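You operate a simulated robot arm through the tools that you are given. There is no shell and no other tool. Be economical: measure what you need, move in short steps, check, and stop when the job is done.

Carry out the task below with a simulated robot arm. There is one attempt and no reset: what you move stays moved.

Task
Put the lids on the red and grey pots and push them back.
Fine: each pot its own lid; both pots end against the wall side of the cupboard top.
Where things are to end (x, y in the base frame): red pot within 0.04 m of [0.35, 0.64]; tall grey pot within 0.04 m of [0.6, 0.39].

It is judged by the outcome, as a careful person would: the job done as asked, and still so three seconds after it is handed in. It fails if anything else is knocked over, pushed out of place, dropped, spilled or broken. A push-on lid holds only when it is set on centred and level and pressed home; a screw cap is set on level and turned clockwise until tight.

Robot
A 7-joint arm with a two-finger parallel gripper, fixed in place. Base frame: the origin is at the foot of the arm, x ahead of it, y to its left, z up; the work surface is at about z = 0.8. Units: m, degrees, N and s.
With the tool pointing down near the work surface it reaches from about 0.22 to 0.74 m from the base axis. Its first joint turns from -166.0 to 166.0 degrees. Payload 1.57 kg.
Tool frame: the origin (TCP) lies between the finger pads and is the grasp point; the fingertips stand 0.03 m ahead of it; z points along the fingers, y is the line along which they close. Largest opening 0.11 m; finger width 0.024, thickness 0.012; the body of the gripper, 0.048 by 0.112 m, starts 0.078 m behind the TCP.
Orientation is that of the tool frame in the base frame, as a unit quaternion [x, y, z, w]. With the fingers straight down and closing along the base's y, the tool's x points along the base's -x, its y along +y and its z along -z.

Tools
- The arm moves only by the tool step_arm. Its argument "moves" is a list of rows, each a list of 6 numbers: the shift along the tool's x, y, z in units of 40 mm (1.0 is 40 mm), then the turn, a rotation vector about the tool's x, y, z in units of 6 degrees (1.0 is 6 degrees). In form: [[dx, dy, dz, wx, wy, wz], ...]. A call has 1 to 12 rows; each row shifts and turns the commanded pose from where the row before left it, along the tool's axes as they then stand. "hand" is the closure, from 0 (fully open) to 1 (shut), set as the call begins (left out, the last holds). A call with a number of a shift or a turn outside -1 to 1 is refused whole. Rows are played at 5 a second. More than 0.05 m and 8.6 degrees between two rows, or a gripper value outside its range, and nothing of the call is played. A pose out of reach is approached as far as the arm can. The call stops where the force on the tool passes 40 N (or 10 N more than at its start, if that is more) or the arm is blocked; 0.2 s more then pass. Each finger travels about 0.045 m/s and halts on what it meets, pressing with about 35 N; the grip force reading is that of the motor and also rises with nothing between the fingers. The clock runs only during rows and for 0.2 s after the last one: add rows that do not move to give the fingers time. The reply holds the time, the measured pose of the TCP, the force on the tool along the base axes, the opening and the grip force, in the units named above and with some noise, with the torque about the TCP (base axes, N m) and any sound that the robot's microphone picked up, and new pictures: "show" is both (left out), scene, wrist or none.
- Cameras (640 x 400 px; columns grow to the right, rows downward): "scene" is fixed at [0.2173, 0.5122, 1.5363]; the picture's right is [-0.61, -0.79, 0.00], its down [-0.74, 0.56, -0.37] and it looks along [0.30, -0.23, -0.93] (base axes); focal length 226 px, centre (320, 200). "wrist" rides on the gripper at [0.07, 0.016, -0.141] in the tool frame; the picture's right is [-0.23, 0.97, 0.00], its down [-0.85, -0.20, -0.48] and it looks along [-0.47, -0.11, 0.88] (tool axes); focal length 222 px, centre (320, 200). There is no depth. A picture from a camera that has moved, and an enlarged one, comes with that camera's place and axes in the base frame and with its lens. The place of the scene camera against the robot may be out by one fixed shift of up to 0.018 m in any direction.
- move_column(by): slides the trunk up (or, below 0, down) by that many m; the arm rides with it, the base frame stays. It gives what a move gives, with no picture.
- close_up(camera, box): a new picture of the part [left, top, right, bottom] of that camera's present view, enlarged. No time passes.
- finish_job(): hands the job in; it is judged then, once.

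Go step by step. Nothing tells you positions but the pictures and the camera data: compare them with the known pose of the tool, close in by small moves and look again before you grip or let go. The budget is 120 turns and 200 pictures, counting those below and the enlarged ones. Unless the task says otherwise, let go and move clear before handing in, and close with one line.

The tools are called after ">>>" by a JSON object that holds its "name" and its "arguments". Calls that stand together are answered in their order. step_arm: Moves the arm, as the interface text tells. Its arguments: {"type":"object","properties":{"moves":{"type":"array","items":{"type":"array","items":{"type":"number"}}},"hand":{"type":"number"},"show":{"type":"string","enum":["both","scene","wrist","none"]}},"required":["moves"]} The other tools are called the same way: move_column (by) slides the trunk up or down; close_up (camera, box) takes an enlarged picture of a part of a camera's view; finish_job () hands the job in.

At the start:

```text
time: 0.0
tcp_pos: [0.4106, 0.2524, 1.2361]
orientation: [0.001, 1.0, 0.0, 0.001]
ft_force: [-0.8, 0.2, -0.5]
moment: [0.0, 0.02, 0.01]
finger_gap: 0.1102
finger_force: 0.1
trunk travel left (down, up): [-0.525, 0.065]
```

scene: 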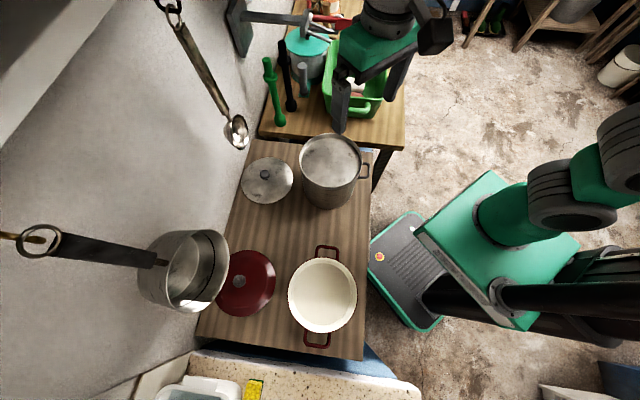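
wrist: 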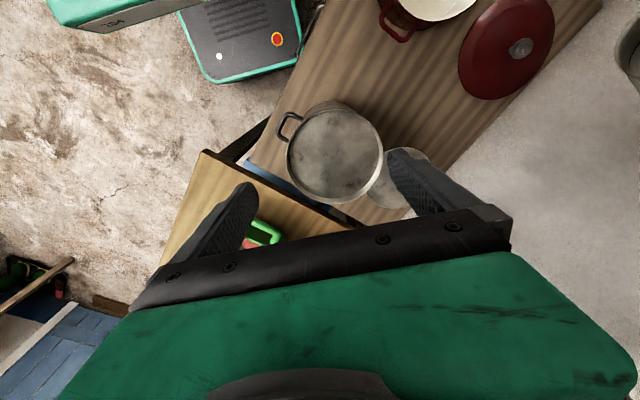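

I take the grey lid to be near (0.63, 0.43), the grey pot near (0.49, 0.27), the red lid near (0.37, 0.67) and the red pot near (0.21, 0.51). A pan hangs near the wall above the red lid, so I'll look closer before moving.

>>> {"name": "close_up", "arguments": {"camera": "scene", "box": [180, 120, 400, 360]}}

>>> {"name": "close_up", "arguments": {"camera": "wrist", "box": [240, 0, 640, 250]}}

```text
1.67 times, centred on (290, 240) of scene
camera zoom: at [0.2173, 0.5122, 1.5363], right [-0.61, -0.79, 0.0], down [-0.74, 0.56, -0.37], along [0.3, -0.23, -0.93], focal length 377 px, centre (370, 133)
```

zoom: 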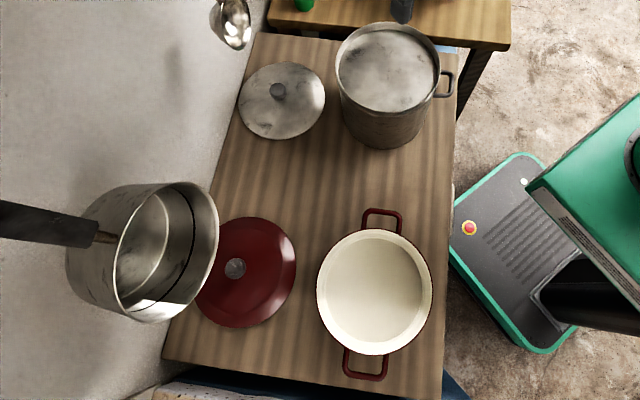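

```text
1.60 times, centred on (440, 125) of wrist
camera zoom: at [0.3398, 0.2683, 1.3776], right [0.23, 0.97, 0.0], down [0.85, -0.2, 0.48], along [0.47, -0.11, -0.88], focal length 355 px, centre (128, 320)
```

zoom: 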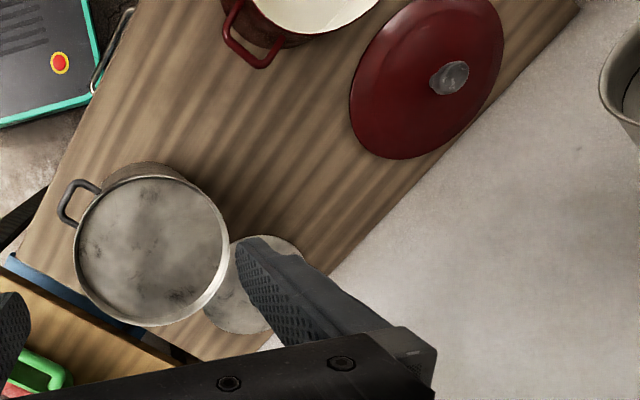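

The wall runs at 45° (its normal is n = (0.707, 0.707)), and each pot needs a push of about 0.18 m straight along n. A pan hangs over the red lid and a ladle near the grey one, so I'll approach with the tool tilted toward the wall. First I lower the trunk and turn the tool.

>>> {"name": "move_column", "arguments": {"by": -0.15}}

>>> {"name": "step_arm", "arguments": {"moves": [[0, 0, 0, 0, 0, -1], [0, 0, 0, 0, 0, -1], [0, 0, 0, 0, 0, -1], [0, 0, 0, 0, 0, -1], [0, 0, 0, 0, 0, -1], [0, 0, 0, 0, 0, -1], [0, 0, 0, 0, 0, -1], [0, 0, 0, 0, 0, -0.5], [0, 0, 0, 0, -1, 0], [0, 0, 0, 0, -1, 0], [0, 0, 0, 0, -1, 0], [0, 0, 0, 0, -1, 0]]}}

```text
time: 1.8
tcp_pos: [0.4107, 0.2519, 1.0856]
orientation: [0.0, 1.0, 0.0, 0.0]
ft_force: [0.0, -0.1, 0.0]
moment: [0.01, 0.03, -0.02]
finger_gap: 0.1101
finger_force: 0.1
trunk travel left (down, up): [-0.375, 0.215]
```

```text
time: 4.3
tcp_pos: [0.4126, 0.2529, 1.0882]
orientation: [-0.376, 0.905, 0.076, 0.183]
ft_force: [1.0, -1.0, -0.3]
moment: [0.0, -0.03, 0.01]
finger_gap: 0.1101
finger_force: 0.0
trunk travel left (down, up): [-0.375, 0.215]
camera wrist: at [0.3156, 0.1799, 1.1904], right [-0.54, 0.84, 0.09], down [0.57, 0.28, 0.77], along [0.62, 0.47, -0.63], focal length 222 px, centre (320, 200)
```

scene: 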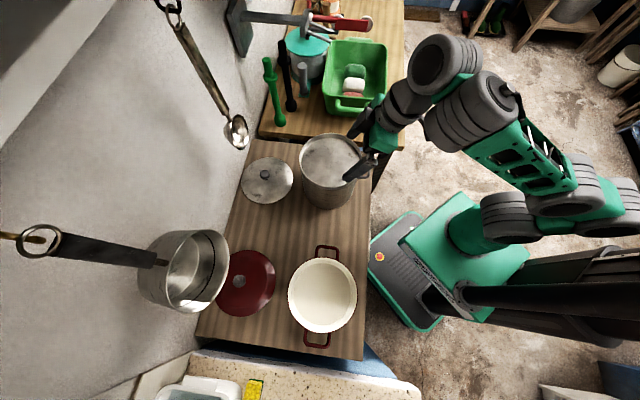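
wrist: 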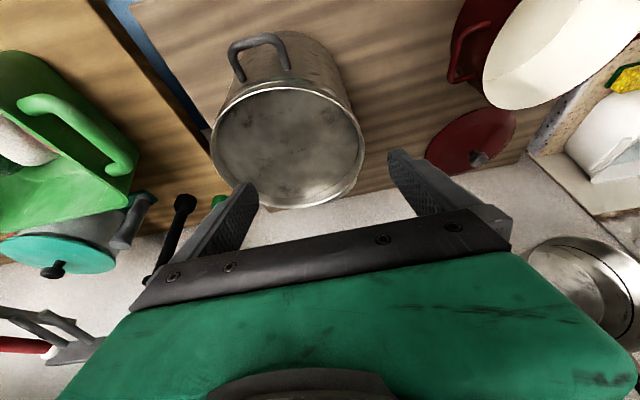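

The grey pot has its loop handle on the front. I'm tilting further and going to a standoff short of the grey lid's knob.

>>> {"name": "step_arm", "arguments": {"moves": [[0, 0, 0, 0, -1, 0], [0, 0, 0, 0, -1, 0], [-0.8, -0.25, 0, 0, 0, 0], [-0.8, -0.25, 0, 0, 0, 0], [-0.8, -0.25, 0, 0, 0, 0], [0, 0, 0.9, 0, 0, 0], [0, 0, 0.9, 0, 0, 0], [0, 0, 0.9, 0, 0, 0], [0, 0, 0.9, 0, 0, 0], [0, 0, 0.9, 0, 0, 0], [0, 0, 0.9, 0, 0, 0]]}}

```text
time: 6.8
tcp_pos: [0.5737, 0.3937, 1.1315]
orientation: [-0.364, 0.879, 0.118, 0.285]
ft_force: [0.1, -0.2, 0.7]
moment: [0.0, -0.01, -0.02]
finger_gap: 0.1097
finger_force: 0.1
out of reach, approached as far as the arm can: row 1, 2, 3, 6, 7, 8, 9, 10, 11
trunk travel left (down, up): [-0.375, 0.215]
camera wrist: at [0.4615, 0.3049, 1.2053], right [-0.56, 0.82, 0.13], down [0.43, 0.15, 0.89], along [0.71, 0.55, -0.44], focal length 222 px, centre (320, 200)
```

scene: 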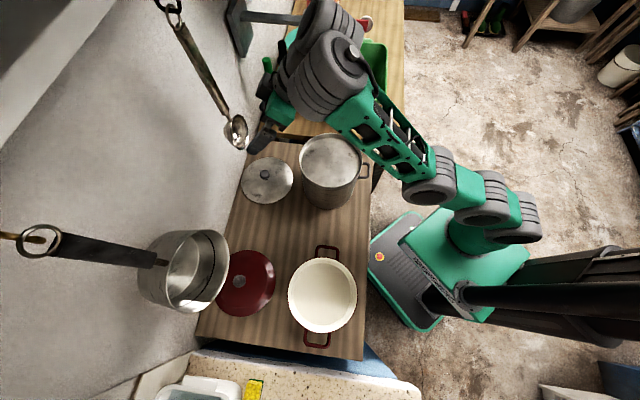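
wrist: 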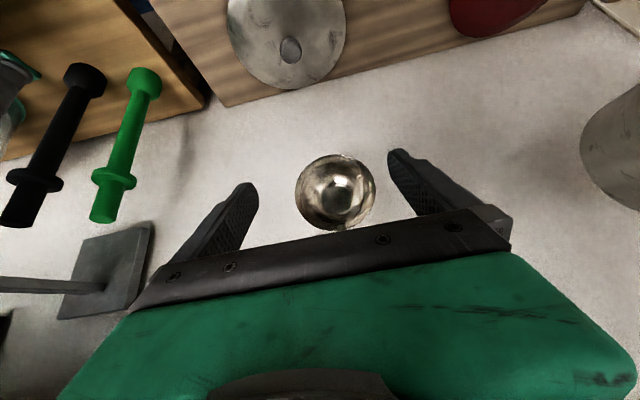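

The arm could not get lower from this trunk height, and the ladle (n≈0.76, s≈-0.12, z≈1.09, where s runs along the wall) is just ahead of the fingers. I'll lower the trunk straight down.

>>> {"name": "move_column", "arguments": {"by": -0.15}}

>>> {"name": "step_arm", "arguments": {"moves": [[0, 0, 0, 0, 0, 0]]}}

```text
time: 8.5
tcp_pos: [0.5719, 0.3921, 0.9817]
orientation: [-0.364, 0.879, 0.118, 0.285]
ft_force: [-0.5, 0.3, 0.1]
moment: [0.05, -0.03, 0.01]
finger_gap: 0.11
finger_force: 0.0
trunk travel left (down, up): [-0.225, 0.365]
```

```text
time: 8.9
tcp_pos: [0.5735, 0.3922, 0.9809]
orientation: [-0.364, 0.879, 0.118, 0.284]
ft_force: [0.0, 0.7, -0.3]
moment: [0.02, 0.03, 0.0]
finger_gap: 0.1101
finger_force: 0.0
trunk travel left (down, up): [-0.225, 0.365]
camera wrist: at [0.4615, 0.3048, 1.055], right [-0.56, 0.82, 0.13], down [0.43, 0.15, 0.89], along [0.71, 0.55, -0.44], focal length 222 px, centre (320, 200)
```

scene: 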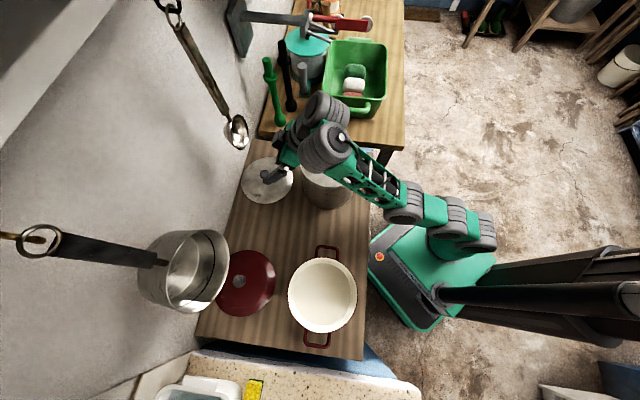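
wrist: 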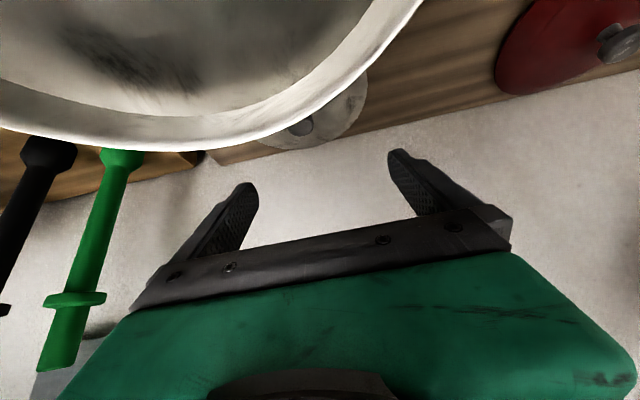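

The camera would come close to the grey pot's rim on this approach. I'll swing the yaw back to 0 so the tool leans along +x, where nothing stands between it and the lid.

>>> {"name": "step_arm", "arguments": {"moves": [[0, 1, 0, 0, 0, 0], [0, 0, 0, 0.63, 0, 0.867], [0, 0, 0, 0.63, 0, 0.867], [0, 0, 0, 0.63, 0, 0.867], [0, 0, 0, 0.63, 0, 0.867], [0, 0, 0, 0.63, 0, 0.867], [0, 0, 0, 0.63, 0, 0.867], [0, 0, 0, 0.63, 0, 0.867]]}}

```text
time: 10.7
tcp_pos: [0.5263, 0.4, 0.9577]
orientation: [0.0, 0.951, -0.002, 0.309]
ft_force: [0.8, 2.3, -0.8]
moment: [-0.04, 0.03, -0.03]
finger_gap: 0.108
finger_force: 0.0
out of reach, approached as far as the arm can: row 1, 7, 8
trunk travel left (down, up): [-0.225, 0.365]
camera wrist: at [0.3867, 0.4174, 1.031], right [0.19, 0.97, 0.13], down [0.41, -0.2, 0.89], along [0.89, -0.11, -0.44], focal length 222 px, centre (320, 200)
```

scene: 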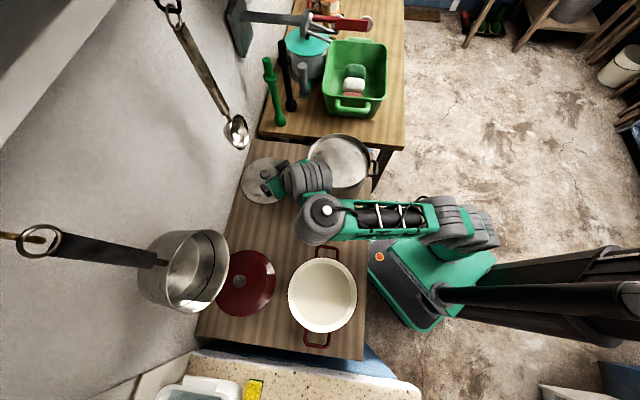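
wrist: 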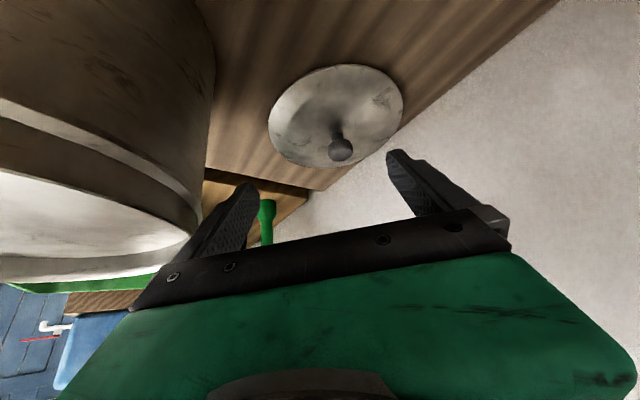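

The left finger seems to have nudged the grey pot slightly. I'm backing away in +y and checking it.

>>> {"name": "step_arm", "arguments": {"moves": [[0, 0.5, 0, 0, 0, 0], [0, 0.5, 0, 0, 0, 0]]}}

>>> {"name": "close_up", "arguments": {"camera": "scene", "box": [200, 100, 400, 225]}}

```text
time: 11.3
tcp_pos: [0.5208, 0.4156, 0.944]
orientation: [0.001, 0.951, -0.001, 0.308]
ft_force: [-0.1, 0.5, 0.3]
moment: [0.0, 0.03, -0.06]
finger_gap: 0.11
finger_force: 0.0
out of reach, approached as far as the arm can: row 1, 2
trunk travel left (down, up): [-0.225, 0.365]
camera wrist: at [0.38, 0.4316, 1.017], right [0.18, 0.97, 0.13], down [0.41, -0.2, 0.89], along [0.89, -0.11, -0.44], focal length 222 px, centre (320, 200)
```

scene: 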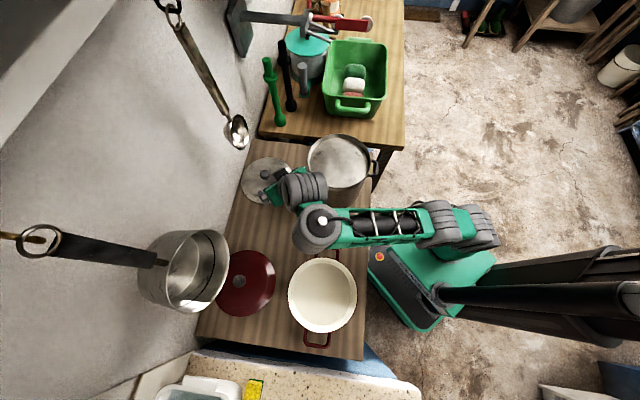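
wrist: 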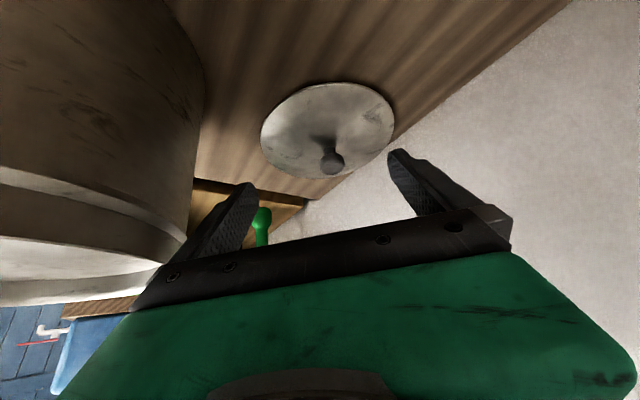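

```text
3.20 times, centred on (300, 162) of scene
camera zoom: at [0.2173, 0.5122, 1.5363], right [-0.61, -0.79, 0.0], down [-0.74, 0.56, -0.37], along [0.3, -0.23, -0.93], focal length 725 px, centre (384, 320)
```

zoom: 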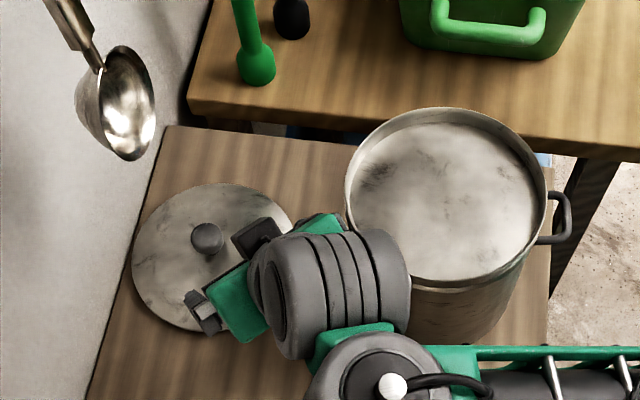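

The pot shifted about 2 cm toward the front but still stands upright. I'll play idle rows to see whether the arm is still converging on its commanded pose.

>>> {"name": "step_arm", "arguments": {"moves": [[0, 0, 0, 0, 0, 0], [0, 0, 0, 0, 0, 0], [0, 0, 0, 0, 0, 0]], "show": "none"}}

>>> {"name": "step_arm", "arguments": {"moves": [[0, 0, -0.5, 0, 0, 0]], "show": "none"}}

>>> {"name": "step_arm", "arguments": {"moves": [[0, 0, -0.5, 0, 0, 0]], "show": "none"}}

```text
time: 12.1
tcp_pos: [0.5205, 0.4162, 0.9442]
orientation: [0.0, 0.951, -0.001, 0.308]
ft_force: [-0.6, 0.4, 0.7]
moment: [-0.03, 0.0, -0.02]
finger_gap: 0.1099
finger_force: 0.0
trunk travel left (down, up): [-0.225, 0.365]
```

```text
time: 12.5
tcp_pos: [0.5062, 0.4124, 0.956]
orientation: [0.0, 0.951, -0.001, 0.308]
ft_force: [-0.2, -0.5, -0.4]
moment: [0.04, 0.02, -0.01]
finger_gap: 0.11
finger_force: 0.1
out of reach, approached as far as the arm can: row 1
trunk travel left (down, up): [-0.225, 0.365]
```

```text
time: 12.9
tcp_pos: [0.5005, 0.4098, 0.961]
orientation: [0.0, 0.951, -0.001, 0.308]
ft_force: [0.6, -0.2, -0.1]
moment: [0.01, -0.02, 0.0]
finger_gap: 0.1101
finger_force: 0.1
out of reach, approached as far as the arm can: row 1
trunk travel left (down, up): [-0.225, 0.365]
```

>>> {"name": "step_arm", "arguments": {"moves": [[0, 0, 0.5, 0, 0, 0], [0, 0, 0.5, 0, 0, 0]], "show": "none"}}

>>> {"name": "step_arm", "arguments": {"moves": [[0, 0, 0.5, 0, 0, 0], [0, 0, 0.5, 0, 0, 0]], "show": "scene"}}

```text
time: 13.5
tcp_pos: [0.5236, 0.4096, 0.9294]
orientation: [0.0, 0.951, -0.001, 0.308]
ft_force: [-0.6, -0.2, -1.0]
moment: [0.01, 0.0, 0.03]
finger_gap: 0.1101
finger_force: 0.0
trunk travel left (down, up): [-0.225, 0.365]
```

```text
time: 14.1
tcp_pos: [0.5471, 0.4093, 0.896]
orientation: [-0.001, 0.951, -0.001, 0.308]
ft_force: [-0.1, -0.4, -0.5]
moment: [0.03, -0.03, -0.01]
finger_gap: 0.11
finger_force: 0.1
trunk travel left (down, up): [-0.225, 0.365]
```

scene: 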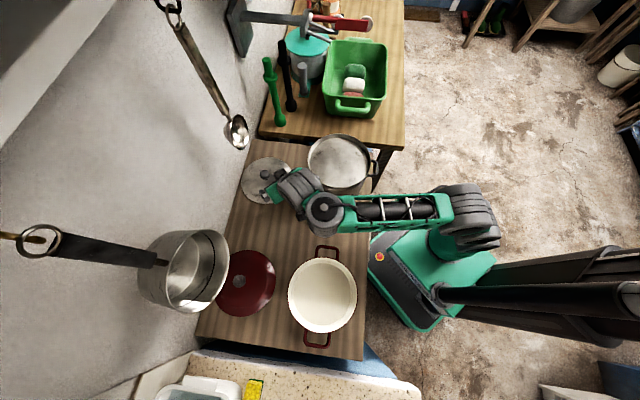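

Moving down and outward works; only the folded-in direction was limited. I'm checking the wrist view of the knob.

>>> {"name": "step_arm", "arguments": {"moves": [[0, 0.5, 0, 0, 0, 0]], "show": "wrist"}}

>>> {"name": "close_up", "arguments": {"camera": "wrist", "box": [180, 60, 460, 235]}}

>>> {"name": "close_up", "arguments": {"camera": "scene", "box": [220, 130, 320, 230]}}

```text
time: 14.5
tcp_pos: [0.5479, 0.4289, 0.8972]
orientation: [-0.001, 0.951, -0.001, 0.308]
ft_force: [-0.1, -0.1, 0.4]
moment: [0.02, 0.0, 0.01]
finger_gap: 0.11
finger_force: 0.0
trunk travel left (down, up): [-0.225, 0.365]
camera wrist: at [0.4073, 0.4447, 0.9703], right [0.18, 0.97, 0.13], down [0.41, -0.2, 0.89], along [0.89, -0.11, -0.44], focal length 222 px, centre (320, 200)
```

wrist: 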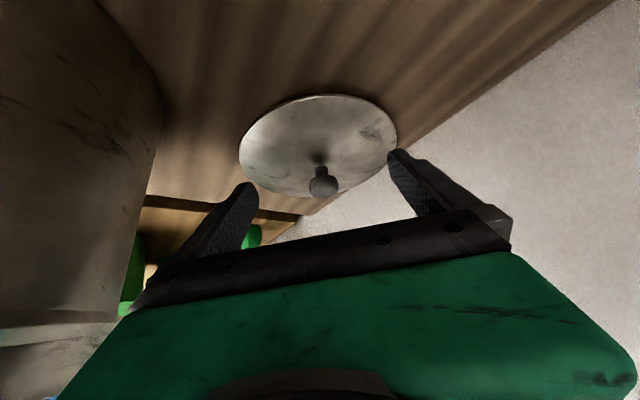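

```text
2.29 times, centred on (320, 148) of wrist
camera zoom: at [0.4073, 0.4447, 0.9703], right [0.18, 0.97, 0.13], down [0.41, -0.2, 0.89], along [0.89, -0.11, -0.44], focal length 508 px, centre (320, 320)
```

zoom: 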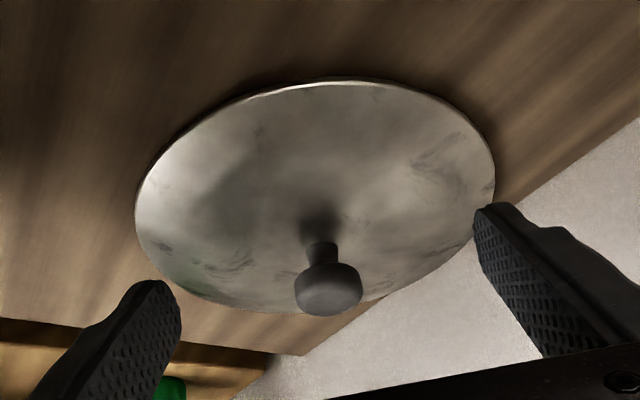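

```text
4.00 times, centred on (270, 180) of scene
camera zoom: at [0.2173, 0.5122, 1.5363], right [-0.61, -0.79, 0.0], down [-0.74, 0.56, -0.37], along [0.3, -0.23, -0.93], focal length 906 px, centre (520, 280)
```

zoom: 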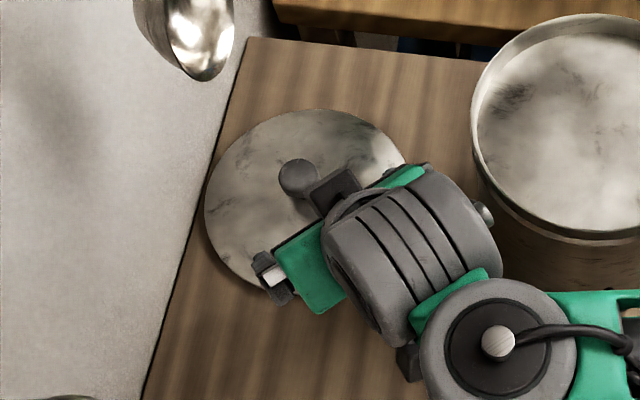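

I put the grey knob's head near (0.632, 0.425, 0.843), about 34 mm across. I'm aligning with it and advancing most of the way.

>>> {"name": "step_arm", "arguments": {"moves": [[-0.45, -0.06, 0, 0, 0, 0], [-0.45, -0.06, 0, 0, 0, 0], [0, 0, 0.65, 0, 0, 0], [0, 0, 0.65, 0, 0, 0]]}}

>>> {"name": "close_up", "arguments": {"camera": "wrist", "box": [180, 60, 460, 235]}}

```text
time: 15.5
tcp_pos: [0.5996, 0.4257, 0.8707]
orientation: [0.001, 0.951, -0.001, 0.309]
ft_force: [-0.4, 0.6, -0.4]
moment: [0.0, 0.04, 0.0]
finger_gap: 0.1099
finger_force: 0.0
out of reach, approached as far as the arm can: row 2
trunk travel left (down, up): [-0.225, 0.365]
camera wrist: at [0.4594, 0.441, 0.9446], right [0.18, 0.97, 0.13], down [0.41, -0.2, 0.89], along [0.89, -0.11, -0.44], focal length 222 px, centre (320, 200)
```

scene: 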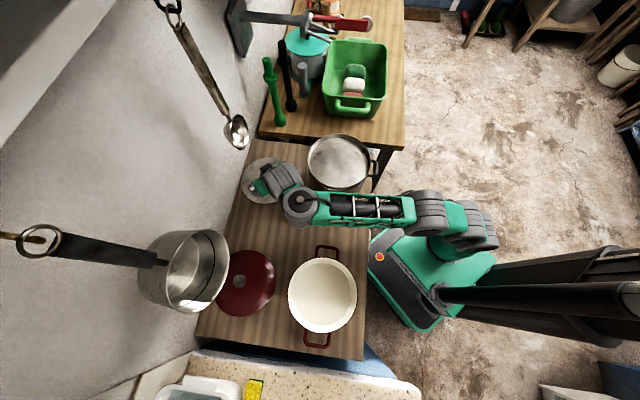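
wrist: 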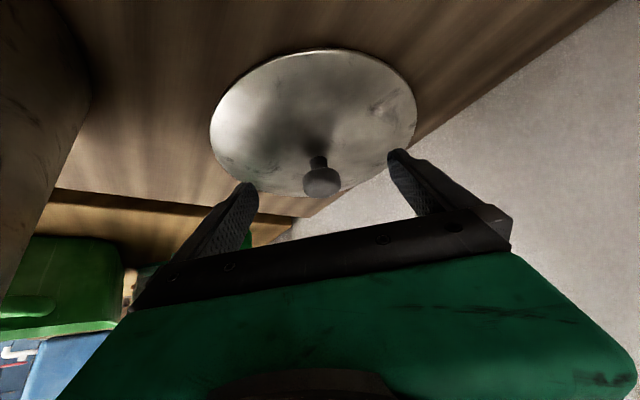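

```text
2.29 times, centred on (320, 148) of wrist
camera zoom: at [0.4594, 0.441, 0.9446], right [0.18, 0.97, 0.13], down [0.41, -0.2, 0.89], along [0.89, -0.11, -0.44], focal length 508 px, centre (320, 320)
```

zoom: 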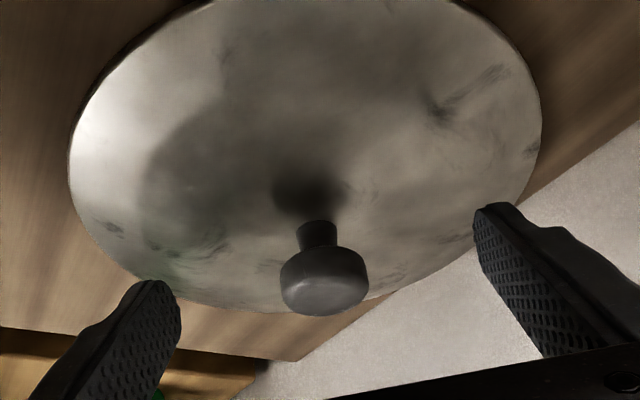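

The knob is almost straight ahead of the fingers. I'll make the final short advance and check.

>>> {"name": "step_arm", "arguments": {"moves": [[-0.08, -0.01, 0.25, 0, 0, 0], [-0.08, -0.01, 0.25, 0, 0, 0]], "show": "none"}}

>>> {"name": "close_up", "arguments": {"camera": "wrist", "box": [180, 60, 460, 235]}}

>>> {"name": "close_up", "arguments": {"camera": "scene", "box": [220, 130, 320, 230]}}

```text
time: 16.1
tcp_pos: [0.6173, 0.4247, 0.857]
orientation: [0.0, 0.951, 0.0, 0.309]
ft_force: [0.5, -0.4, 0.0]
moment: [0.0, 0.02, -0.01]
finger_gap: 0.1101
finger_force: 0.1
trunk travel left (down, up): [-0.225, 0.365]
```

```text
2.29 times, centred on (320, 148) of wrist
camera zoom: at [0.4766, 0.4403, 0.9308], right [0.18, 0.97, 0.13], down [0.41, -0.2, 0.89], along [0.89, -0.11, -0.44], focal length 508 px, centre (320, 320)
```

zoom: 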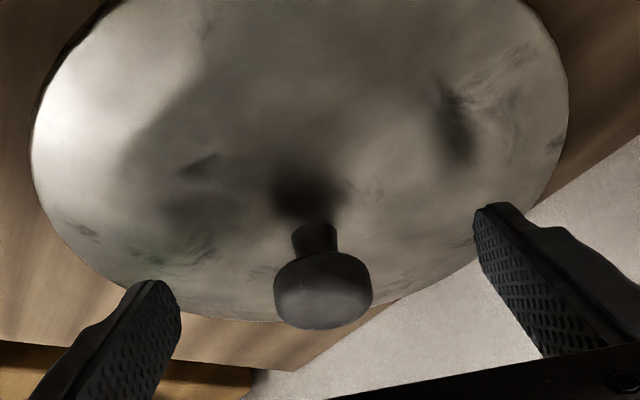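

```text
4.00 times, centred on (270, 180) of scene
camera zoom: at [0.2173, 0.5122, 1.5363], right [-0.61, -0.79, 0.0], down [-0.74, 0.56, -0.37], along [0.3, -0.23, -0.93], focal length 906 px, centre (520, 280)
```

zoom: 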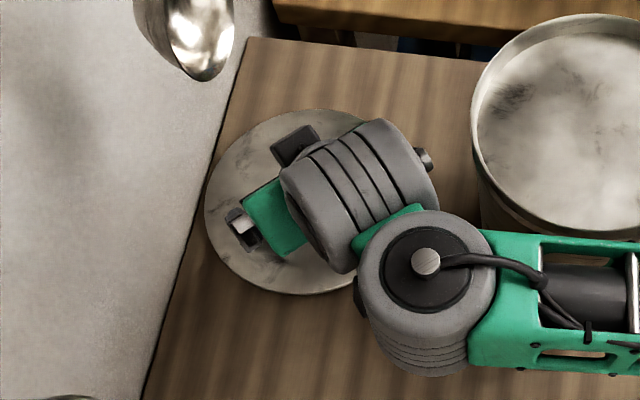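

The knob head lies on the tool axis about 12 mm ahead of the TCP, so I'm closing the gripper.

>>> {"name": "step_arm", "arguments": {"moves": [[0, 0, 0, 0, 0, 0], [0, 0, 0, 0, 0, 0], [0, 0, 0, 0, 0, 0], [0, 0, 0, 0, 0, 0], [0, 0, 0, 0, 0, 0], [0, 0, 0, 0, 0, 0], [0, 0, 0, 0, 0, 0]], "hand": 1, "show": "none"}}

>>> {"name": "close_up", "arguments": {"camera": "wrist", "box": [180, 60, 460, 235]}}

```text
time: 17.7
tcp_pos: [0.6164, 0.4245, 0.8581]
orientation: [-0.001, 0.951, 0.0, 0.308]
ft_force: [0.1, -0.3, 0.5]
moment: [0.02, 0.01, 0.04]
finger_gap: 0.0326
finger_force: 35.1
trunk travel left (down, up): [-0.225, 0.365]
```

```text
2.29 times, centred on (320, 148) of wrist
camera zoom: at [0.4765, 0.4403, 0.9308], right [0.18, 0.97, 0.13], down [0.41, -0.2, 0.89], along [0.89, -0.11, -0.44], focal length 508 px, centre (320, 320)
```

zoom: 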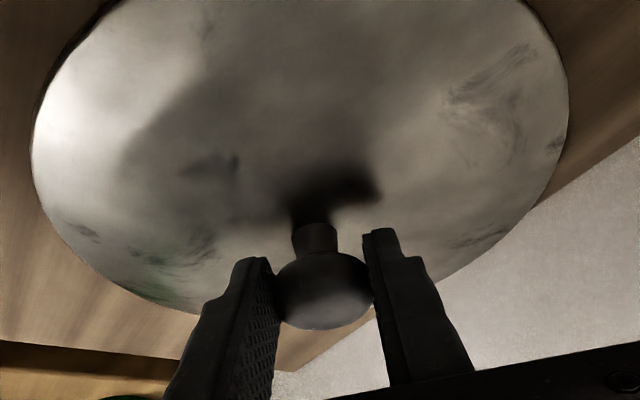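

The grip is good (gap 0.0326). I'll lift a little with the trunk and look.

>>> {"name": "move_column", "arguments": {"by": 0.025}}

>>> {"name": "step_arm", "arguments": {"moves": [[0.405, 0, -0.294, 0, 0, 0], [0.405, 0, -0.294, 0, 0, 0]]}}

```text
time: 18.4
tcp_pos: [0.6196, 0.4255, 0.883]
orientation: [-0.001, 0.951, 0.0, 0.308]
ft_force: [-0.6, 0.1, -0.8]
moment: [0.0, 0.02, 0.0]
finger_gap: 0.0327
finger_force: 34.8
trunk travel left (down, up): [-0.25, 0.34]
```

```text
time: 19.0
tcp_pos: [0.5774, 0.423, 0.8827]
orientation: [-0.001, 0.951, -0.001, 0.308]
ft_force: [-0.1, -0.1, -1.3]
moment: [-0.02, 0.03, 0.03]
finger_gap: 0.0328
finger_force: 34.4
trunk travel left (down, up): [-0.25, 0.34]
camera wrist: at [0.4367, 0.4394, 0.9555], right [0.18, 0.97, 0.13], down [0.41, -0.2, 0.89], along [0.89, -0.11, -0.44], focal length 222 px, centre (320, 200)
```

scene: 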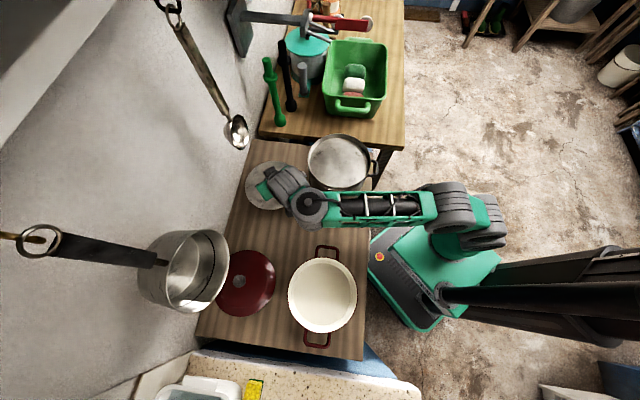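
wrist: 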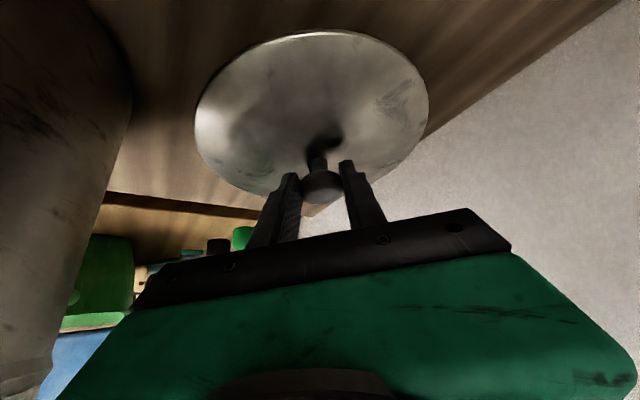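

The lid is held. I'm backing off further from the ladle and then raising the trunk to clear the pot.

>>> {"name": "step_arm", "arguments": {"moves": [[0.45, 0.15, -0.327, 0, 0, 0], [0.45, 0.15, -0.327, 0, 0, 0]], "show": "none"}}

>>> {"name": "move_column", "arguments": {"by": 0.19}}

>>> {"name": "step_arm", "arguments": {"moves": [[0, 0, 0, 0, 0, 0]]}}

```text
time: 19.6
tcp_pos: [0.533, 0.4355, 0.8803]
orientation: [0.0, 0.951, -0.001, 0.308]
ft_force: [1.2, -0.8, -0.8]
moment: [0.02, 0.06, 0.01]
finger_gap: 0.0325
finger_force: 35.3
trunk travel left (down, up): [-0.25, 0.34]
```

```text
time: 21.7
tcp_pos: [0.532, 0.4368, 1.071]
orientation: [0.0, 0.951, -0.001, 0.309]
ft_force: [0.5, -0.4, 0.0]
moment: [0.01, 0.01, 0.02]
finger_gap: 0.0326
finger_force: 35.2
trunk travel left (down, up): [-0.44, 0.15]
```

```text
time: 22.1
tcp_pos: [0.5336, 0.4372, 1.0706]
orientation: [-0.001, 0.951, 0.0, 0.308]
ft_force: [-0.4, -0.1, -0.9]
moment: [-0.04, -0.02, -0.01]
finger_gap: 0.0326
finger_force: 35.4
trunk travel left (down, up): [-0.44, 0.15]
camera wrist: at [0.3921, 0.4522, 1.1442], right [0.18, 0.97, 0.13], down [0.41, -0.2, 0.89], along [0.89, -0.11, -0.44], focal length 222 px, centre (320, 200)
```

scene: 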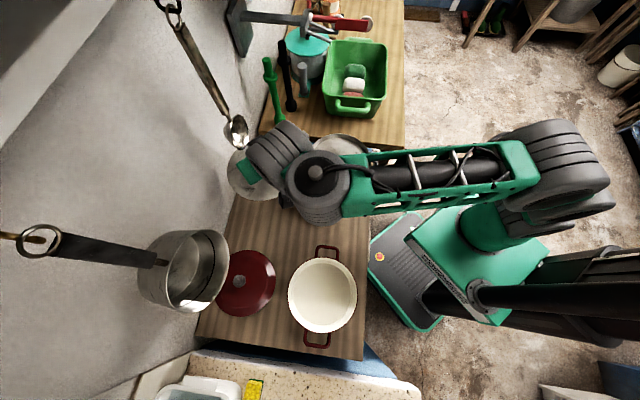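
wrist: 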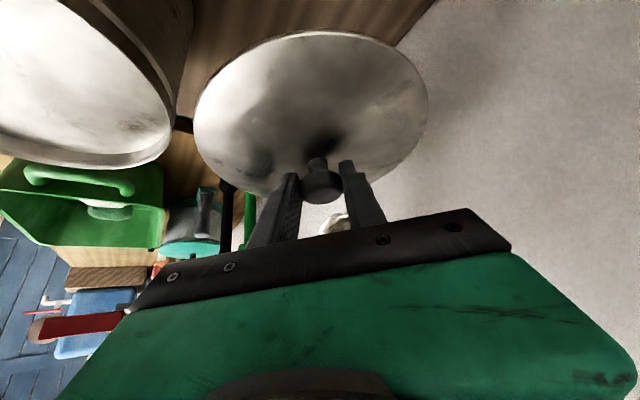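

The lid (underside at about z 1.015) is clear of the pot rim. I'll carry it toward the pot and turn the lean direction sideways, so the wrist doesn't have to fold in.

>>> {"name": "step_arm", "arguments": {"moves": [[0.32, -0.91, -0.233, 0, 0, 0], [0.32, -0.91, -0.233, 0, 0, 0], [0, 0, 0, 0.63, 0, 0.867], [0, 0, 0, 0.63, 0, 0.867], [0, 0, 0, 0.63, 0, 0.867], [0, 0, 0, 0.63, 0, 0.867], [0, 0, 0, 0.63, 0, 0.867], [0, 0, 0, 0.63, 0, 0.867], [0, 0, 0, 0.63, 0, 0.867]]}}

```text
time: 24.1
tcp_pos: [0.4857, 0.3248, 1.0385]
orientation: [0.332, 0.89, -0.093, 0.297]
ft_force: [-0.9, -3.6, 15.1]
moment: [-0.59, 0.6, 0.07]
finger_gap: 0.0327
finger_force: 35.1
out of reach, approached as far as the arm can: row 7, 8, 9
trunk travel left (down, up): [-0.44, 0.15]
stopped in row 9: the force on the tool passed its limit at 66 N (the readings are from after the stop); the commanded pose is now the measured one
camera wrist: at [0.387, 0.4253, 1.1114], right [0.77, 0.62, 0.16], down [0.16, -0.44, 0.89], along [0.62, -0.65, -0.43], focal length 222 px, centre (320, 200)
```

scene: 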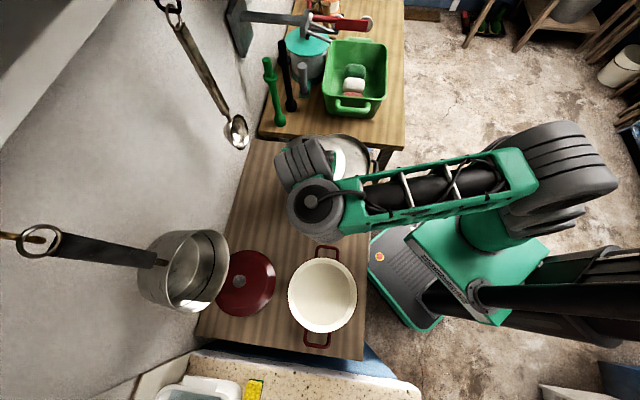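
wrist: 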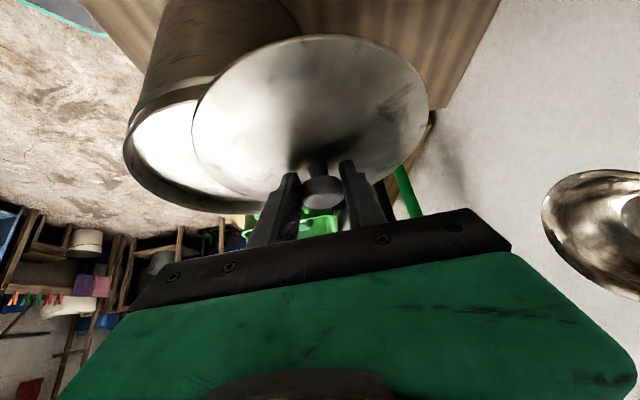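

The arm sagged at its limit and set the lid down on the pot's rim. I'm raising the trunk at once and then inspecting.

>>> {"name": "move_column", "arguments": {"by": 0.05}}

>>> {"name": "close_up", "arguments": {"camera": "wrist", "box": [80, 0, 480, 250]}}

>>> {"name": "close_up", "arguments": {"camera": "scene", "box": [220, 100, 420, 225]}}

```text
time: 25.0
tcp_pos: [0.4864, 0.3249, 1.0857]
orientation: [0.33, 0.891, -0.096, 0.296]
ft_force: [0.2, -1.4, -1.8]
moment: [-0.04, 0.01, 0.02]
finger_gap: 0.0331
finger_force: 34.8
trunk travel left (down, up): [-0.49, 0.1]
```

```text
1.60 times, centred on (280, 125) of wrist
camera zoom: at [0.3869, 0.4259, 1.1589], right [0.77, 0.62, 0.16], down [0.17, -0.43, 0.89], along [0.62, -0.65, -0.44], focal length 355 px, centre (384, 320)
```

zoom: 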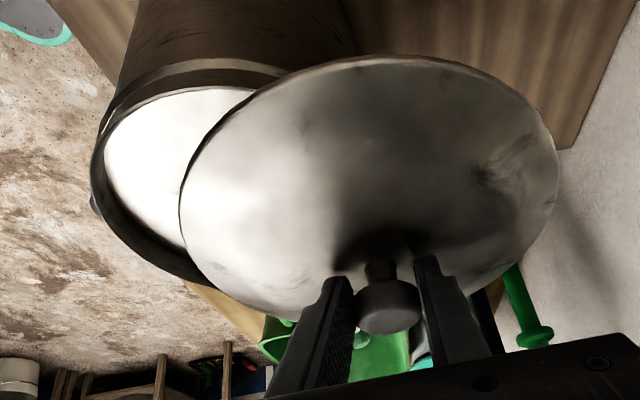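

```text
3.20 times, centred on (320, 162) of scene
camera zoom: at [0.2173, 0.5122, 1.5363], right [-0.61, -0.79, 0.0], down [-0.74, 0.56, -0.37], along [0.3, -0.23, -0.93], focal length 725 px, centre (320, 320)
```

zoom: 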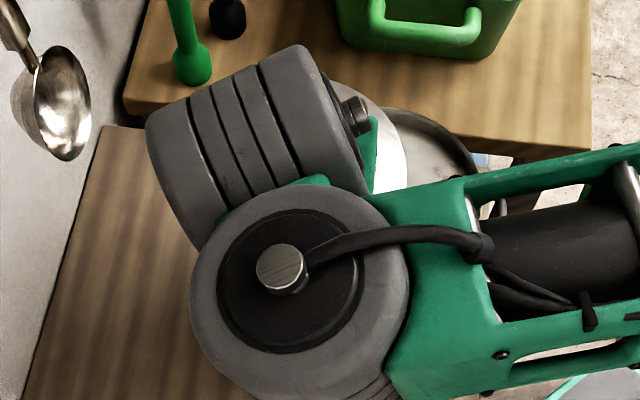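

The lid is still in the grip, but the pot may have shifted a little. I'll pull back to a spot where the wrist camera sees the whole rim, to measure it.

>>> {"name": "step_arm", "arguments": {"moves": [[0.265, 0.75, -0.193, 0, 0, 0], [0.265, 0.75, -0.193, 0, 0, 0], [0.265, 0.75, -0.193, 0, 0, 0], [0, 0, 0, -0.59, 0, -0.81], [0, 0, 0, -0.59, 0, -0.81], [0, 0, 0, -0.59, 0, -0.81]]}}

>>> {"name": "close_up", "arguments": {"camera": "wrist", "box": [0, 0, 440, 275]}}

```text
time: 26.4
tcp_pos: [0.4917, 0.3691, 1.0518]
orientation: [0.185, 0.931, -0.049, 0.31]
ft_force: [0.5, 0.1, -0.8]
moment: [0.02, 0.03, 0.01]
finger_gap: 0.0325
finger_force: 34.9
out of reach, approached as far as the arm can: row 1, 2, 3
trunk travel left (down, up): [-0.49, 0.1]
camera wrist: at [0.3651, 0.4354, 1.1226], right [0.53, 0.83, 0.16], down [0.29, -0.35, 0.89], along [0.79, -0.43, -0.43], focal length 222 px, centre (320, 200)
```

scene: 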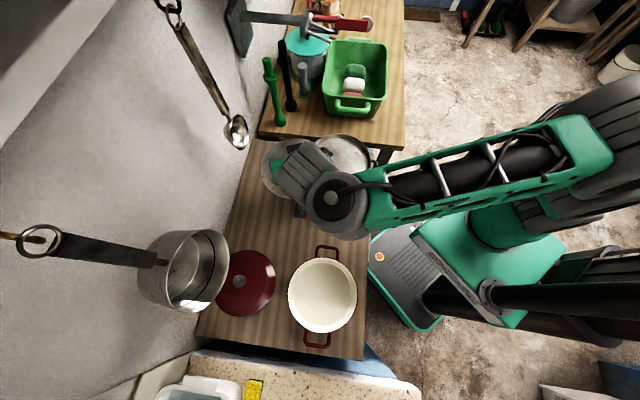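
wrist: 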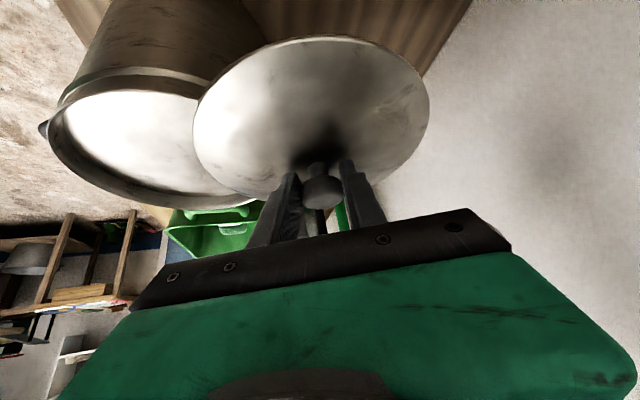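

```text
1.45 times, centred on (220, 138) of wrist
camera zoom: at [0.3651, 0.4354, 1.1226], right [0.53, 0.83, 0.16], down [0.29, -0.35, 0.89], along [0.79, -0.43, -0.43], focal length 323 px, centre (466, 291)
```

zoom: 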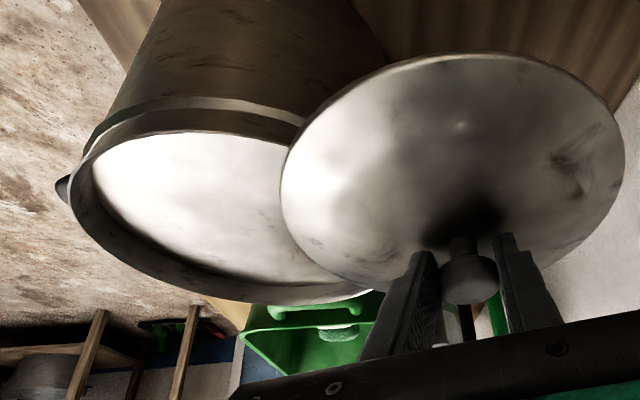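

The arm's limits make tilted placement on the pot risky. I'll set the lid down on free table near (0.49, 0.47) and regrasp it with the tool vertical.

>>> {"name": "step_arm", "arguments": {"moves": [[0, 0, 0, -0.54, 0, -0.74], [0, 0, 0, -0.54, 0, -0.74], [0, 0, 0, -0.54, 0, -0.74], [0, 0, 0, -0.54, 0, -0.74], [0, 0.85, 0, 0, 0, 0], [0, 0.85, 0, 0, 0, 0], [0, 0.85, 0, 0, 0, 0]]}}

```text
time: 28.0
tcp_pos: [0.4903, 0.4722, 1.0534]
orientation: [0.004, 0.948, 0.008, 0.319]
ft_force: [0.6, 0.3, -0.2]
moment: [0.0, 0.01, 0.0]
finger_gap: 0.0326
finger_force: 35.4
trunk travel left (down, up): [-0.49, 0.1]
camera wrist: at [0.3475, 0.4871, 1.1241], right [0.19, 0.97, 0.15], down [0.39, -0.22, 0.89], along [0.9, -0.11, -0.42], focal length 222 px, centre (320, 200)
```

scene: 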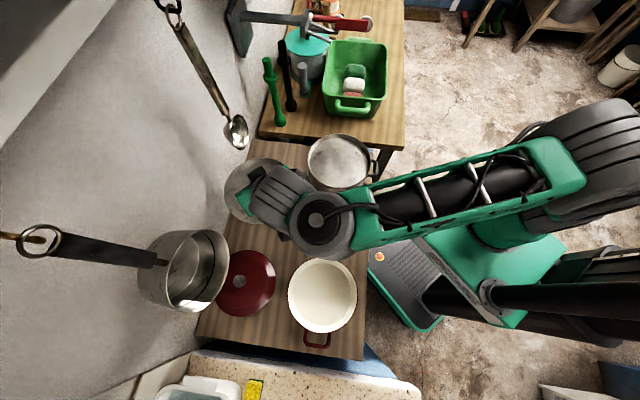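
wrist: 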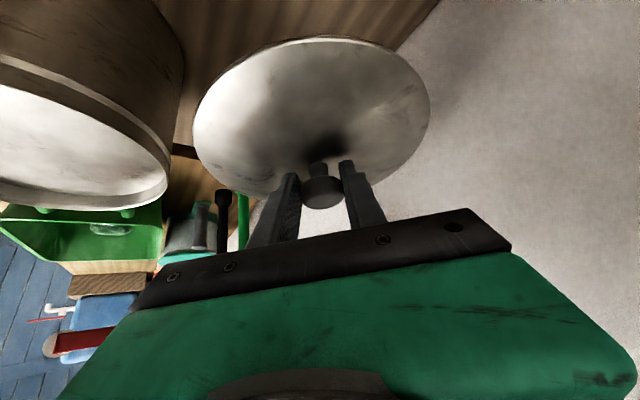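

Now I'm lowering with the trunk, stopping short of the table.

>>> {"name": "move_column", "arguments": {"by": -0.17}}

>>> {"name": "step_arm", "arguments": {"moves": [[0, 0, 0, 0, 0, 0]]}}

```text
time: 29.9
tcp_pos: [0.4893, 0.472, 0.8839]
orientation: [0.005, 0.948, 0.007, 0.319]
ft_force: [0.4, -0.7, -0.3]
moment: [0.03, 0.02, 0.01]
finger_gap: 0.0324
finger_force: 34.9
trunk travel left (down, up): [-0.32, 0.27]
```

```text
time: 30.3
tcp_pos: [0.4886, 0.4724, 0.8839]
orientation: [0.005, 0.948, 0.008, 0.319]
ft_force: [-0.1, -0.3, -1.7]
moment: [0.0, 0.03, -0.01]
finger_gap: 0.0328
finger_force: 35.0
trunk travel left (down, up): [-0.32, 0.27]
camera wrist: at [0.3475, 0.4865, 0.9543], right [0.19, 0.97, 0.15], down [0.39, -0.22, 0.89], along [0.9, -0.1, -0.42], focal length 222 px, centre (320, 200)
```

scene: 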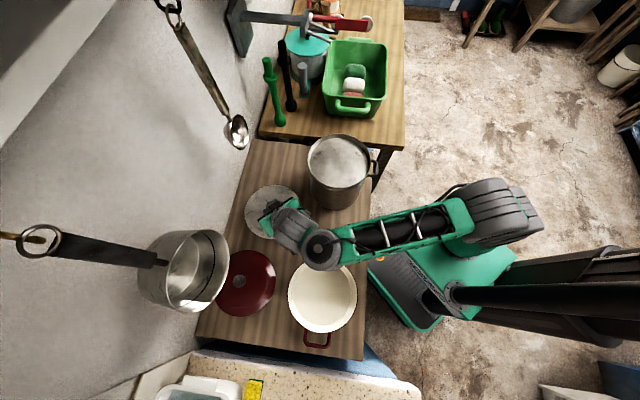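
wrist: 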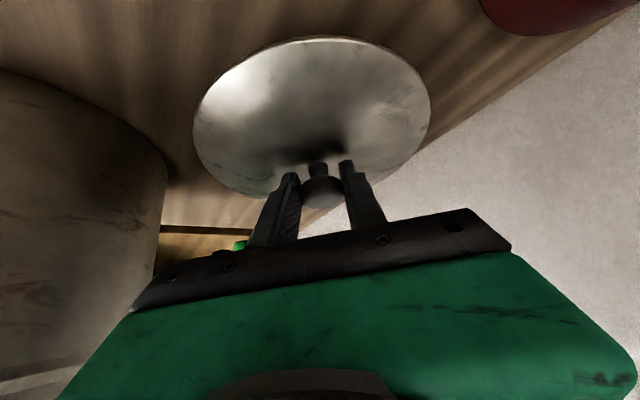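

>>> {"name": "step_arm", "arguments": {"moves": [[0.15, 0, 0.2, 0, 0, 0], [0.15, 0, 0.2, 0, 0, 0]], "show": "none"}}

>>> {"name": "step_arm", "arguments": {"moves": [[0.06, 0, 0.08, 0, 0, 0]], "show": "none"}}

>>> {"name": "step_arm", "arguments": {"moves": [[0.06, 0, 0.08, 0, 0, 0]], "show": "wrist"}}

```text
time: 30.9
tcp_pos: [0.4903, 0.4713, 0.8625]
orientation: [0.004, 0.948, 0.008, 0.318]
ft_force: [-0.7, 0.1, -0.7]
moment: [-0.02, 0.04, -0.02]
finger_gap: 0.0325
finger_force: 35.6
trunk travel left (down, up): [-0.32, 0.27]
```

```text
time: 31.3
tcp_pos: [0.4887, 0.4724, 0.8594]
orientation: [0.005, 0.948, 0.008, 0.317]
ft_force: [-0.1, -1.0, -0.3]
moment: [0.03, 0.06, 0.04]
finger_gap: 0.0323
finger_force: 34.8
trunk travel left (down, up): [-0.32, 0.27]
```

```text
time: 31.7
tcp_pos: [0.4889, 0.4707, 0.8565]
orientation: [0.006, 0.947, 0.008, 0.32]
ft_force: [0.0, -0.1, 0.1]
moment: [0.0, 0.02, -0.01]
finger_gap: 0.0327
finger_force: 35.1
trunk travel left (down, up): [-0.32, 0.27]
camera wrist: at [0.3474, 0.4871, 0.9262], right [0.19, 0.97, 0.16], down [0.39, -0.22, 0.89], along [0.9, -0.1, -0.42], focal length 222 px, centre (320, 200)
```

wrist: 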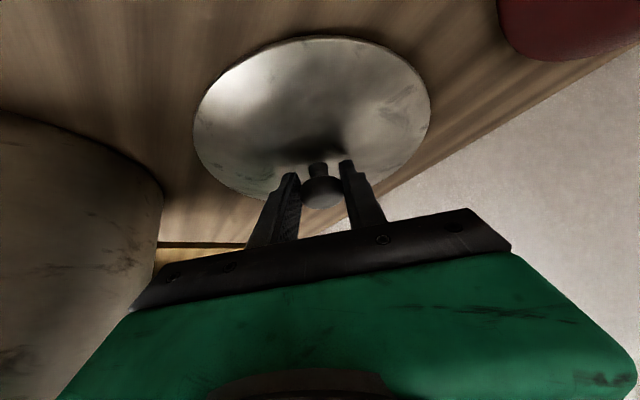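

>>> {"name": "step_arm", "arguments": {"moves": [[0.06, 0, 0.08, 0, 0, 0]], "show": "none"}}

>>> {"name": "step_arm", "arguments": {"moves": [[0.06, 0, 0.08, 0, 0, 0]], "show": "none"}}

>>> {"name": "close_up", "arguments": {"camera": "wrist", "box": [160, 20, 460, 220]}}

```text
time: 32.1
tcp_pos: [0.4892, 0.4718, 0.8543]
orientation: [0.005, 0.947, 0.01, 0.321]
ft_force: [0.5, 0.2, 11.2]
moment: [-0.59, 0.57, -0.02]
finger_gap: 0.0329
finger_force: 34.6
trunk travel left (down, up): [-0.32, 0.27]
```

```text
time: 32.5
tcp_pos: [0.4906, 0.4731, 0.8534]
orientation: [0.006, 0.947, 0.012, 0.322]
ft_force: [4.6, 5.2, 25.4]
moment: [-0.93, 0.59, 0.04]
finger_gap: 0.0325
finger_force: 34.6
trunk travel left (down, up): [-0.32, 0.27]
```

```text
2.00 times, centred on (310, 120) of wrist
camera zoom: at [0.3471, 0.487, 0.9229], right [0.18, 0.97, 0.16], down [0.39, -0.22, 0.89], along [0.9, -0.1, -0.41], focal length 444 px, centre (340, 360)
```

zoom: 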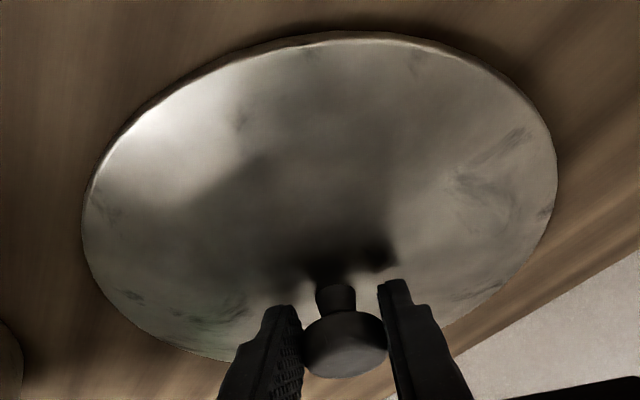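

The lid is on the table. I'm easing off, opening, then backing up with the trunk.

>>> {"name": "step_arm", "arguments": {"moves": [[-0.05, 0, -0.06, 0, 0, 0], [0, 0, 0, 0, 0, 0]], "show": "none"}}

>>> {"name": "step_arm", "arguments": {"moves": [[0, 0, 0, 0, 0, 0], [0, 0, 0, 0, 0, 0], [0, 0, 0, 0, 0, 0], [0, 0, 0, 0, 0, 0], [0, 0, 0, 0, 0, 0]], "hand": 0, "show": "none"}}

>>> {"name": "move_column", "arguments": {"by": 0.2}}

>>> {"name": "step_arm", "arguments": {"moves": [[0, 0, 0, 0, 1, 0], [0, 0, 0, 0, 1, 0], [0, 0, 0, 0, 1, 0], [0, 0, 0, 0, 1, 0], [0, 0, 0, 0, 1, 0], [0, 0, 0, 0, 1, 0]]}}

```text
time: 33.1
tcp_pos: [0.4892, 0.4724, 0.8529]
orientation: [0.005, 0.948, 0.009, 0.319]
ft_force: [6.9, 6.1, 21.0]
moment: [-0.31, -1.14, 0.36]
finger_gap: 0.0326
finger_force: 34.7
trunk travel left (down, up): [-0.32, 0.27]
```

```text
time: 34.3
tcp_pos: [0.4892, 0.4715, 0.8494]
orientation: [0.005, 0.948, 0.006, 0.317]
ft_force: [1.3, 0.4, 0.4]
moment: [0.0, -0.01, 0.02]
finger_gap: 0.11
finger_force: 0.1
trunk travel left (down, up): [-0.32, 0.27]
```

```text
time: 36.5
tcp_pos: [0.4897, 0.4726, 1.0513]
orientation: [0.004, 0.947, 0.008, 0.32]
ft_force: [0.2, 1.1, -0.7]
moment: [0.02, 0.01, 0.01]
finger_gap: 0.1101
finger_force: 0.0
trunk travel left (down, up): [-0.52, 0.07]
```

```text
time: 37.9
tcp_pos: [0.4908, 0.4716, 1.0526]
orientation: [0.003, 1.0, 0.009, 0.009]
ft_force: [-0.1, 0.0, -0.1]
moment: [0.0, -0.02, -0.02]
finger_gap: 0.11
finger_force: 0.2
trunk travel left (down, up): [-0.52, 0.07]
camera wrist: at [0.4168, 0.4851, 1.1917], right [0.23, 0.97, 0.02], down [0.84, -0.21, 0.49], along [0.48, -0.1, -0.87], focal length 222 px, centre (320, 200)
```

scene: 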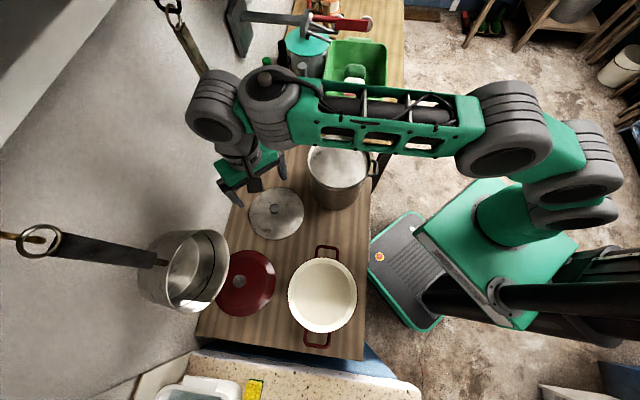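
wrist: 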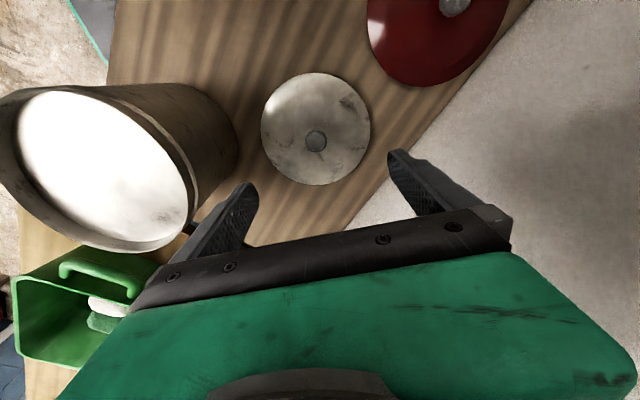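

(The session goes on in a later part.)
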